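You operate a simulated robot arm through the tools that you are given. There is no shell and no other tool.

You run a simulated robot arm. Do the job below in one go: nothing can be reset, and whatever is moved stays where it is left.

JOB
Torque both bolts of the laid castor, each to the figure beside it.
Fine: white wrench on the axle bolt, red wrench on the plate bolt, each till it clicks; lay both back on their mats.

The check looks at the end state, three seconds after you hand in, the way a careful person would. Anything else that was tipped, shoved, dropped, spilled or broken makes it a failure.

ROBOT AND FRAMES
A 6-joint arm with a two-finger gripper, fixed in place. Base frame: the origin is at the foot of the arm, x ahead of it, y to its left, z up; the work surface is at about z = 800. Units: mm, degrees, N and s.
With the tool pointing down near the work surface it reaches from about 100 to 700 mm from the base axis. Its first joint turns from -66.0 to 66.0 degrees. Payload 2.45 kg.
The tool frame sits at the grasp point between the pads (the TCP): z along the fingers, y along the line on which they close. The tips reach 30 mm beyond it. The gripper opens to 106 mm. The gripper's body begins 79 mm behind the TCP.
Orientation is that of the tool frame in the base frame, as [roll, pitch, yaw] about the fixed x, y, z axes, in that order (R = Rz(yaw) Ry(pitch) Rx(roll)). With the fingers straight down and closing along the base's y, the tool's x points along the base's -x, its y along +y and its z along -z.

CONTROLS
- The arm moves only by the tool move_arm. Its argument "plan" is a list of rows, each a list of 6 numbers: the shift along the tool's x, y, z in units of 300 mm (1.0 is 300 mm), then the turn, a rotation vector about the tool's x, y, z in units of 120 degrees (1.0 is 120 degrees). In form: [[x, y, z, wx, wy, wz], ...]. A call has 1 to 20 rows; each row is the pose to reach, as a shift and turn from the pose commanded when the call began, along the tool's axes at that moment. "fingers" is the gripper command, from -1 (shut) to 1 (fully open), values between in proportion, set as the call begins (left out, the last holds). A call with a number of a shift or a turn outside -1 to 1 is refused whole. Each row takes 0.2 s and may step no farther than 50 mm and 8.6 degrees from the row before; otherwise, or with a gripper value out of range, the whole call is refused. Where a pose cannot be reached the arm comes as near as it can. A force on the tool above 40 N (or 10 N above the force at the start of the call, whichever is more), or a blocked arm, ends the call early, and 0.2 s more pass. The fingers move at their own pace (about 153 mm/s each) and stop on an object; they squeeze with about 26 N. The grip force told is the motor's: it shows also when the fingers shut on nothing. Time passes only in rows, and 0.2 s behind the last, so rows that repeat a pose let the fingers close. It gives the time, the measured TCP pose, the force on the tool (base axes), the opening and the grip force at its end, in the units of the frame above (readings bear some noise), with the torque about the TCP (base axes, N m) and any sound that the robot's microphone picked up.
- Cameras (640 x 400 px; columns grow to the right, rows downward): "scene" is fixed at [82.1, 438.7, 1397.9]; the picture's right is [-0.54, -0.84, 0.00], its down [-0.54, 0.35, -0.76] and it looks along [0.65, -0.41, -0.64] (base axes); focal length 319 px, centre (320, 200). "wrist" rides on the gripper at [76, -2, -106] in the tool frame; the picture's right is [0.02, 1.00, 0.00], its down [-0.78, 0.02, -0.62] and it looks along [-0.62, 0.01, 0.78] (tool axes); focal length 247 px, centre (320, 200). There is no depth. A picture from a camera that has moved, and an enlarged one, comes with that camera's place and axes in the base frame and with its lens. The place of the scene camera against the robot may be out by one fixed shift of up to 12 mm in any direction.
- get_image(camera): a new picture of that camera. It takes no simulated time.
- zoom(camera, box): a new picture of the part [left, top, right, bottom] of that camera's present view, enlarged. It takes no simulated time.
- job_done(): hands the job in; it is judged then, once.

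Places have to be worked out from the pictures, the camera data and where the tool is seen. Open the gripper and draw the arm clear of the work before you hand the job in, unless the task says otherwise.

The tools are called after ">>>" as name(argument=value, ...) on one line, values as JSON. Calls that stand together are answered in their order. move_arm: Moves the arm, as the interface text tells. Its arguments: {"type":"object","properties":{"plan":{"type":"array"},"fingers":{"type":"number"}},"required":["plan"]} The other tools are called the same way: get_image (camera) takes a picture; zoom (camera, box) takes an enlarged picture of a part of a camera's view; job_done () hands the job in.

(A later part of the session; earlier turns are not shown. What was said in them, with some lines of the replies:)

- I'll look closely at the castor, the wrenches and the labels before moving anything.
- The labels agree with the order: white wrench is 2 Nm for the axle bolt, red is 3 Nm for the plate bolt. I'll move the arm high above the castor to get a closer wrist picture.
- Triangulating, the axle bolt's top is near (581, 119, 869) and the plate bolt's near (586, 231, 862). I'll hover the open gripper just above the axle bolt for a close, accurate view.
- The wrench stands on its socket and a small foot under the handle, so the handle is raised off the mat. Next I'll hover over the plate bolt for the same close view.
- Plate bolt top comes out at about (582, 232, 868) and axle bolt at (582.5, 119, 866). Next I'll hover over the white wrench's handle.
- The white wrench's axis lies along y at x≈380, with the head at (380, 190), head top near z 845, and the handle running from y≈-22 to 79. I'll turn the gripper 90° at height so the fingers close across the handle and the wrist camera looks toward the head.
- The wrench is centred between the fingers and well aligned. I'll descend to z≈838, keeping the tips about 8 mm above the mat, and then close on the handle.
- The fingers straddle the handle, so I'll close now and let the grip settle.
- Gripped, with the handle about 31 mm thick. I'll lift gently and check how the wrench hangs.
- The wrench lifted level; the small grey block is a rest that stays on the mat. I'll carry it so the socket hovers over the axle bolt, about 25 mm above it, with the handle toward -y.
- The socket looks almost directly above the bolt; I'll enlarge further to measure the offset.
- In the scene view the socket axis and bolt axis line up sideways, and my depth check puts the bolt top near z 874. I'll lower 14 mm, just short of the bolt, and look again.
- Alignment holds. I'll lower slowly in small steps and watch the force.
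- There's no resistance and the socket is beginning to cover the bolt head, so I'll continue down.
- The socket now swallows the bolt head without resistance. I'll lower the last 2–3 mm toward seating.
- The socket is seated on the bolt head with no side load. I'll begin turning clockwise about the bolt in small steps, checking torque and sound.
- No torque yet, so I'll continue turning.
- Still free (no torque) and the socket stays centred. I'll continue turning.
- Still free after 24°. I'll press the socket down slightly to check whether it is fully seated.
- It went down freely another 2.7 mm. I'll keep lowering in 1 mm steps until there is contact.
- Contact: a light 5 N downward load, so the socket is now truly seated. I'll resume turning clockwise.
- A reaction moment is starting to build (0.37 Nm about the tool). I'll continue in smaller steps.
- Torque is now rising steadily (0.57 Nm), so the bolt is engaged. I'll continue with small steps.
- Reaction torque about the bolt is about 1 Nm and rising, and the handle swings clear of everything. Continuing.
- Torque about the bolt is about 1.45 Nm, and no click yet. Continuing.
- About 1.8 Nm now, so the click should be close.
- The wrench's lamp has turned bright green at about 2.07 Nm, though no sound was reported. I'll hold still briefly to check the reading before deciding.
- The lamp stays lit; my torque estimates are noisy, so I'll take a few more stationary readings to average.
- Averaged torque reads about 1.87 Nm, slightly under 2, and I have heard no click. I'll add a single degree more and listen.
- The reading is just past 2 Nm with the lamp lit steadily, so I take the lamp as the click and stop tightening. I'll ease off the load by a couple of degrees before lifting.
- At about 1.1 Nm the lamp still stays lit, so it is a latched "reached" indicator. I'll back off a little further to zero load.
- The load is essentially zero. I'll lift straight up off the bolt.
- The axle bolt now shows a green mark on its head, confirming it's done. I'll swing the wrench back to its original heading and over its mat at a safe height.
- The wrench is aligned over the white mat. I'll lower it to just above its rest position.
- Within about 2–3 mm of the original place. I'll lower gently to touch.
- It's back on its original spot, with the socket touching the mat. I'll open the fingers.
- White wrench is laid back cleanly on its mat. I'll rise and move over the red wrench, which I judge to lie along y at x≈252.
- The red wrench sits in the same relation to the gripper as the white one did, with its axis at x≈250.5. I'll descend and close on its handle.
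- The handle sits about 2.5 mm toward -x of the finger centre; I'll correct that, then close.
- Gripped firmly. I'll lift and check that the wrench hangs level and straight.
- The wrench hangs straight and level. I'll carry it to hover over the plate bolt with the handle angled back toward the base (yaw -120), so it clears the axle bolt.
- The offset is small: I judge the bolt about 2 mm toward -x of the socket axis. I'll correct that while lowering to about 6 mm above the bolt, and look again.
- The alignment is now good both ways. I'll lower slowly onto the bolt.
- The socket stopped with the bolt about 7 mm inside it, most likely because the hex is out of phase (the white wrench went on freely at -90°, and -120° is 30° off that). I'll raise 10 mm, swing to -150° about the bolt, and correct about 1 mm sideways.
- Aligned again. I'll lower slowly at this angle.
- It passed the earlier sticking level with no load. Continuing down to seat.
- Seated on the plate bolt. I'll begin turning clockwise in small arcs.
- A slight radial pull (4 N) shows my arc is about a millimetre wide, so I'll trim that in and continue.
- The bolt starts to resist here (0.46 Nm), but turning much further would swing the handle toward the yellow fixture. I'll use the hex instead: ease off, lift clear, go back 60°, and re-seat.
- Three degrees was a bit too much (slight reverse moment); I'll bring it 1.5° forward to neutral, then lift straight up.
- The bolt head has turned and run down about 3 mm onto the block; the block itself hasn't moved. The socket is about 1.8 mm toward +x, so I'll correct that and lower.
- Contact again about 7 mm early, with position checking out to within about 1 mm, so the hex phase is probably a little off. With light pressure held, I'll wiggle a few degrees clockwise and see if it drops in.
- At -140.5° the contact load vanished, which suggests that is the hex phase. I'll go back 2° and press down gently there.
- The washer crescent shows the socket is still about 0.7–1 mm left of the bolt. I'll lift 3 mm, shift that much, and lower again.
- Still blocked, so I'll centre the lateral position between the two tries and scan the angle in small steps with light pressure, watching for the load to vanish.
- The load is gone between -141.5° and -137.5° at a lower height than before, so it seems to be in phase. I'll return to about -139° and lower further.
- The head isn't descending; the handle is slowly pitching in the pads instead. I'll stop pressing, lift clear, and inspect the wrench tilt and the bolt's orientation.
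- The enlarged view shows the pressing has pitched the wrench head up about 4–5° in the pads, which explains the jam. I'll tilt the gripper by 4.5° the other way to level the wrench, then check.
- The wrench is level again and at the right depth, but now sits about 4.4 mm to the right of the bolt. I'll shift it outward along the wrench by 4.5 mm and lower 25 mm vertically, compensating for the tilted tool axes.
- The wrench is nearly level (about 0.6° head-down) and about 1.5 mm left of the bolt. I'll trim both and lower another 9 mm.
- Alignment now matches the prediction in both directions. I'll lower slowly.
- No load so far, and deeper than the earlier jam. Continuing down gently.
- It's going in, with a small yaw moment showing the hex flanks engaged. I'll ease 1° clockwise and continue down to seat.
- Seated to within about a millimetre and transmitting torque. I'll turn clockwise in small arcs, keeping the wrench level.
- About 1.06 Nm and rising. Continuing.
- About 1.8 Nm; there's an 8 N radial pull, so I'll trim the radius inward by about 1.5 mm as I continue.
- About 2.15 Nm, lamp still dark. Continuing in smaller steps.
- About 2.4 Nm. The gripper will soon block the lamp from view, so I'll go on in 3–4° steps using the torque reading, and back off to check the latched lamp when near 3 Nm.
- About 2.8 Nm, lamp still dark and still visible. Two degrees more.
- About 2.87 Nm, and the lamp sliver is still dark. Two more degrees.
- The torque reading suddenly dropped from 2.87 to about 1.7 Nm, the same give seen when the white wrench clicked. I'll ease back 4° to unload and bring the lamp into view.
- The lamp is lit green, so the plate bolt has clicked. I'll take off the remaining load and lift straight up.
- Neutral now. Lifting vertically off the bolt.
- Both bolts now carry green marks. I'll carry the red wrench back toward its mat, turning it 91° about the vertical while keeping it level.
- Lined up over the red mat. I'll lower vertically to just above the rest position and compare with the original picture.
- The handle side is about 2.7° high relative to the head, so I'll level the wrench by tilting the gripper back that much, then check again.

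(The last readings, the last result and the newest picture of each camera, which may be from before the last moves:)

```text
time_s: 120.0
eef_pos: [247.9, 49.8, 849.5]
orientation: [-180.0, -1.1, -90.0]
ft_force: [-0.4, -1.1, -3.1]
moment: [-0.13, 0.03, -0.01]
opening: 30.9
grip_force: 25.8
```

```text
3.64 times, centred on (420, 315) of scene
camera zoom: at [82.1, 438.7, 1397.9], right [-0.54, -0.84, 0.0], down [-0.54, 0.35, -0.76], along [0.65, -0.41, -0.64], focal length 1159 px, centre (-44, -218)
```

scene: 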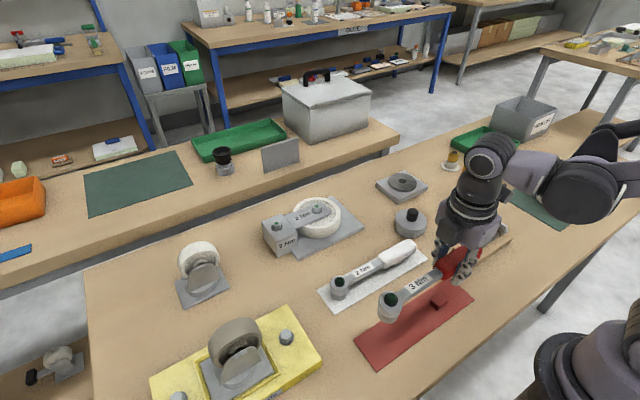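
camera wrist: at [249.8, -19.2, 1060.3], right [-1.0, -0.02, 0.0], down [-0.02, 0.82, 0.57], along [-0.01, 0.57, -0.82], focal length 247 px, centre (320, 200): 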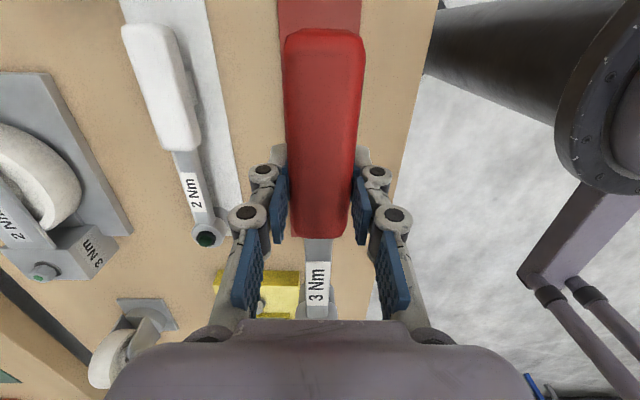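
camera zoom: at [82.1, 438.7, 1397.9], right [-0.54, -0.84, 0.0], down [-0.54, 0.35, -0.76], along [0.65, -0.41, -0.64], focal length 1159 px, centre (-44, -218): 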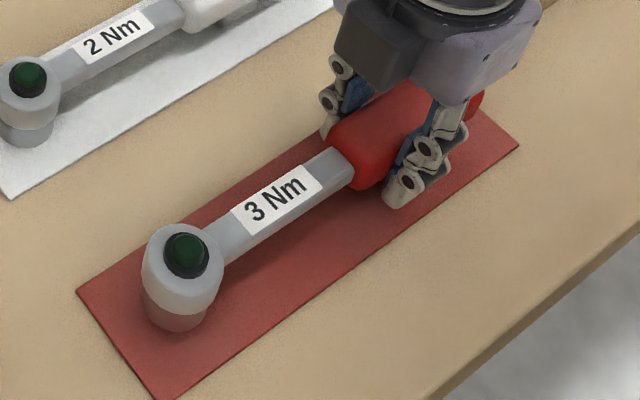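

Level now and about 9–10 mm above the mat. I'll lower gently.

>>> move_arm(plan=[[-0.0002, 0, 0.01, 0, 0, 0], [-0.0004, 0, 0.02, 0, 0, 0], [-0.0005, 0, 0.027, 0, 0, 0], [-0.0005, 0, 0.027, 0, 0, 0]])

>>> zoom(camera="scene", box=[340, 260, 500, 370])

```text
time_s: 121.0
eef_pos: [246.4, 50.7, 840.7]
orientation: [180.0, -1.1, -90.0]
ft_force: [-0.8, 0.3, -4.1]
moment: [-0.12, 0.0, 0.02]
opening: 30.9
grip_force: 25.8
```

```text
3.64 times, centred on (420, 315) of scene
camera zoom: at [82.1, 438.7, 1397.9], right [-0.54, -0.84, 0.0], down [-0.54, 0.35, -0.76], along [0.65, -0.41, -0.64], focal length 1159 px, centre (-44, -218)
```

zoom: 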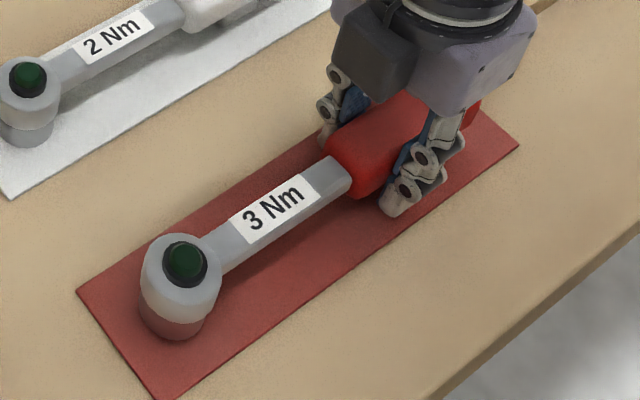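

>>> move_arm(plan=[[0, 0, 0.003, 0, 0, 0], [-0.0001, 0, 0.006, 0, 0, 0], [-0.0001, 0, 0.006, 0, 0, 0]])

```text
time_s: 121.8
eef_pos: [249.9, 50.4, 839.0]
orientation: [179.9, -1.1, -90.0]
ft_force: [-0.3, 0.6, -3.5]
moment: [-0.12, 0.01, 0.02]
opening: 30.8
grip_force: 26.0
```

>>> move_arm(plan=[[0, 0, 0.002, 0, 0, 0], [-0.0001, 0, 0.004, 0, 0, 0], [-0.0001, 0, 0.004, 0, 0, 0]])

>>> zoom(camera="scene", box=[340, 260, 500, 370])

```text
time_s: 122.6
eef_pos: [249.5, 50.6, 839.1]
orientation: [179.9, -1.2, -90.1]
ft_force: [0.1, 2.3, 10.0]
moment: [-0.54, 0.11, -0.04]
opening: 31.3
grip_force: 26.3
```

```text
3.64 times, centred on (420, 315) of scene
camera zoom: at [82.0, 438.7, 1397.9], right [-0.54, -0.84, 0.0], down [-0.54, 0.35, -0.76], along [0.65, -0.41, -0.64], focal length 1159 px, centre (-44, -218)
```

zoom: 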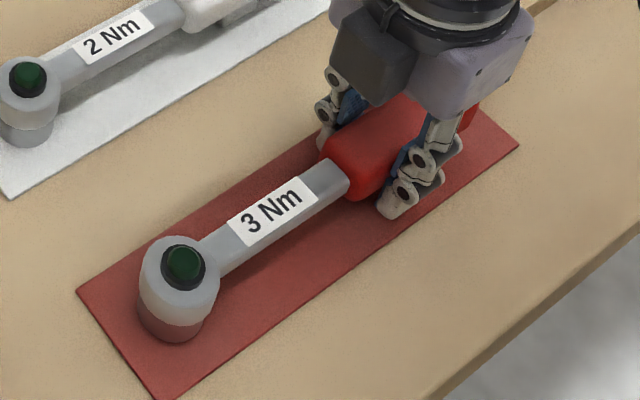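

The handle is on its rest and the head within about a millimetre of the mat, matching the original placement. I'll release.

>>> move_arm(plan=[[0, 0, 0, 0, 0, 0], [0, 0, 0, 0, 0, 0], [0, 0, 0, 0, 0, 0], [0, 0, 0, 0, 0, 0]], fingers=0.4)

>>> zoom(camera="scene", box=[340, 260, 500, 370])

```text
time_s: 123.6
eef_pos: [247.9, 50.1, 838.5]
orientation: [179.9, -1.2, -90.0]
ft_force: [-0.1, -0.9, -0.1]
moment: [0.02, -0.01, 0.05]
opening: 74.3
grip_force: 0.1
```

```text
3.64 times, centred on (420, 315) of scene
camera zoom: at [82.1, 438.7, 1397.9], right [-0.54, -0.84, 0.0], down [-0.54, 0.35, -0.76], along [0.65, -0.41, -0.64], focal length 1159 px, centre (-44, -218)
```

zoom: 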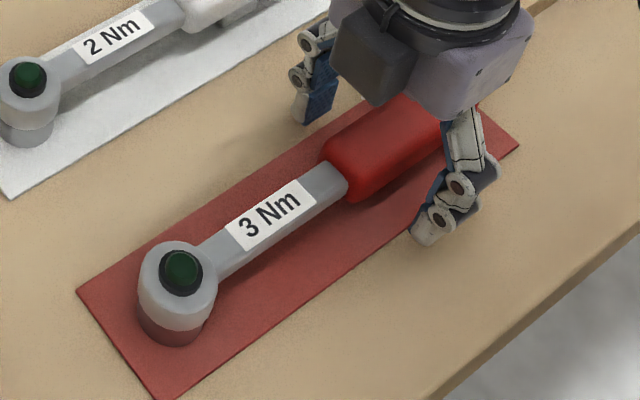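

The red wrench sits flat on its mat in its original place. I'll raise the arm straight up, away from the work, and inspect everything.

>>> move_arm(plan=[[0.002, 0, -0.08, 0, 0, 0], [0.004, 0, -0.2, 0, 0, 0], [0.006, 0, -0.33, 0, 0, 0], [0.009, 0, -0.46, 0, 0, 0], [0.012, 0, -0.6, 0, 0, 0], [0.015, 0, -0.75, 0, 0, 0], [0.015, 0, -0.75, 0, 0, 0]], fingers=1)

>>> get_image(camera="scene")

>>> zoom(camera="scene", box=[240, 180, 380, 270])

>>> zoom(camera="scene", box=[310, 220, 490, 370])

```text
time_s: 125.2
eef_pos: [249.8, 51.1, 1065.2]
orientation: [179.9, -1.1, -90.0]
ft_force: [-0.2, 0.2, 0.2]
moment: [-0.01, 0.05, -0.01]
opening: 105.9
grip_force: 0.1
```

```text
taken
```

scene: 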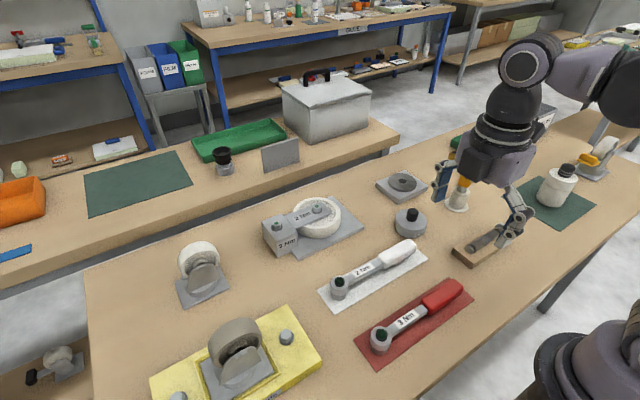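

```text
4.44 times, centred on (310, 225) of scene
camera zoom: at [82.1, 438.7, 1397.9], right [-0.54, -0.84, 0.0], down [-0.54, 0.35, -0.76], along [0.65, -0.41, -0.64], focal length 1416 px, centre (364, 89)
```

zoom: 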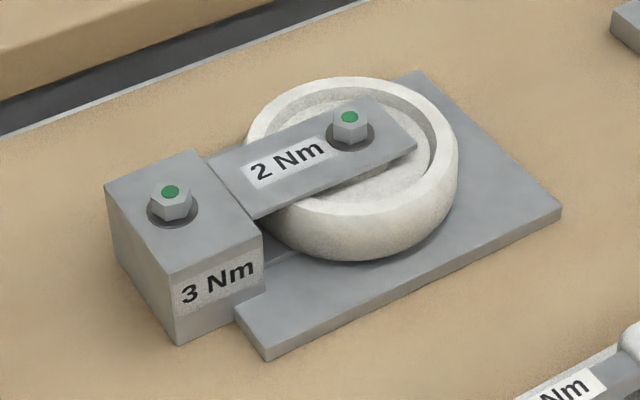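

```text
2.67 times, centred on (400, 295) of scene
camera zoom: at [82.1, 438.7, 1397.9], right [-0.54, -0.84, 0.0], down [-0.54, 0.35, -0.76], along [0.65, -0.41, -0.64], focal length 850 px, centre (107, -53)
```

zoom: 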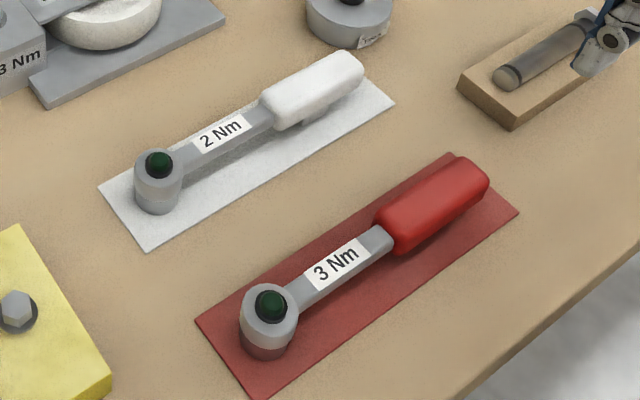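

Both bolts carry green marks and the castor hasn't shifted. Both wrenches lie on their mats as at the start, nothing else has moved, and the open gripper is well clear, so I'll hand the job in.

>>> job_done()

```text
The job is handed in.
```

I tightened both castor bolts with their matching wrenches and handed the job in. Both bolts now show a green mark on the head.

- **Axle bolt (2 Nm, white wrench):** the microphone never reported a click, so I went by the wrench's lamp, which lit green at about 2 Nm. I turned roughly 2° further to confirm, and the reading reached about 2.2 Nm, so it may be slightly over.
- **Plate bolt (3 Nm, red wrench):** the torque built to about 2.9 Nm, then dropped sharply as the wrench gave way. The lamp was lit when I eased off, so I took that as the click. I had to lift the socket and re-seat it partway to keep the handle clear of the yellow fixture. The first re-seat jammed, so I levelled the wrench before it went on.
- **Wrenches and bench:** both wrenches are back on their mats in their original positions. The final pictures show the castor and everything else where they started. The gripper is open and clear of the work.
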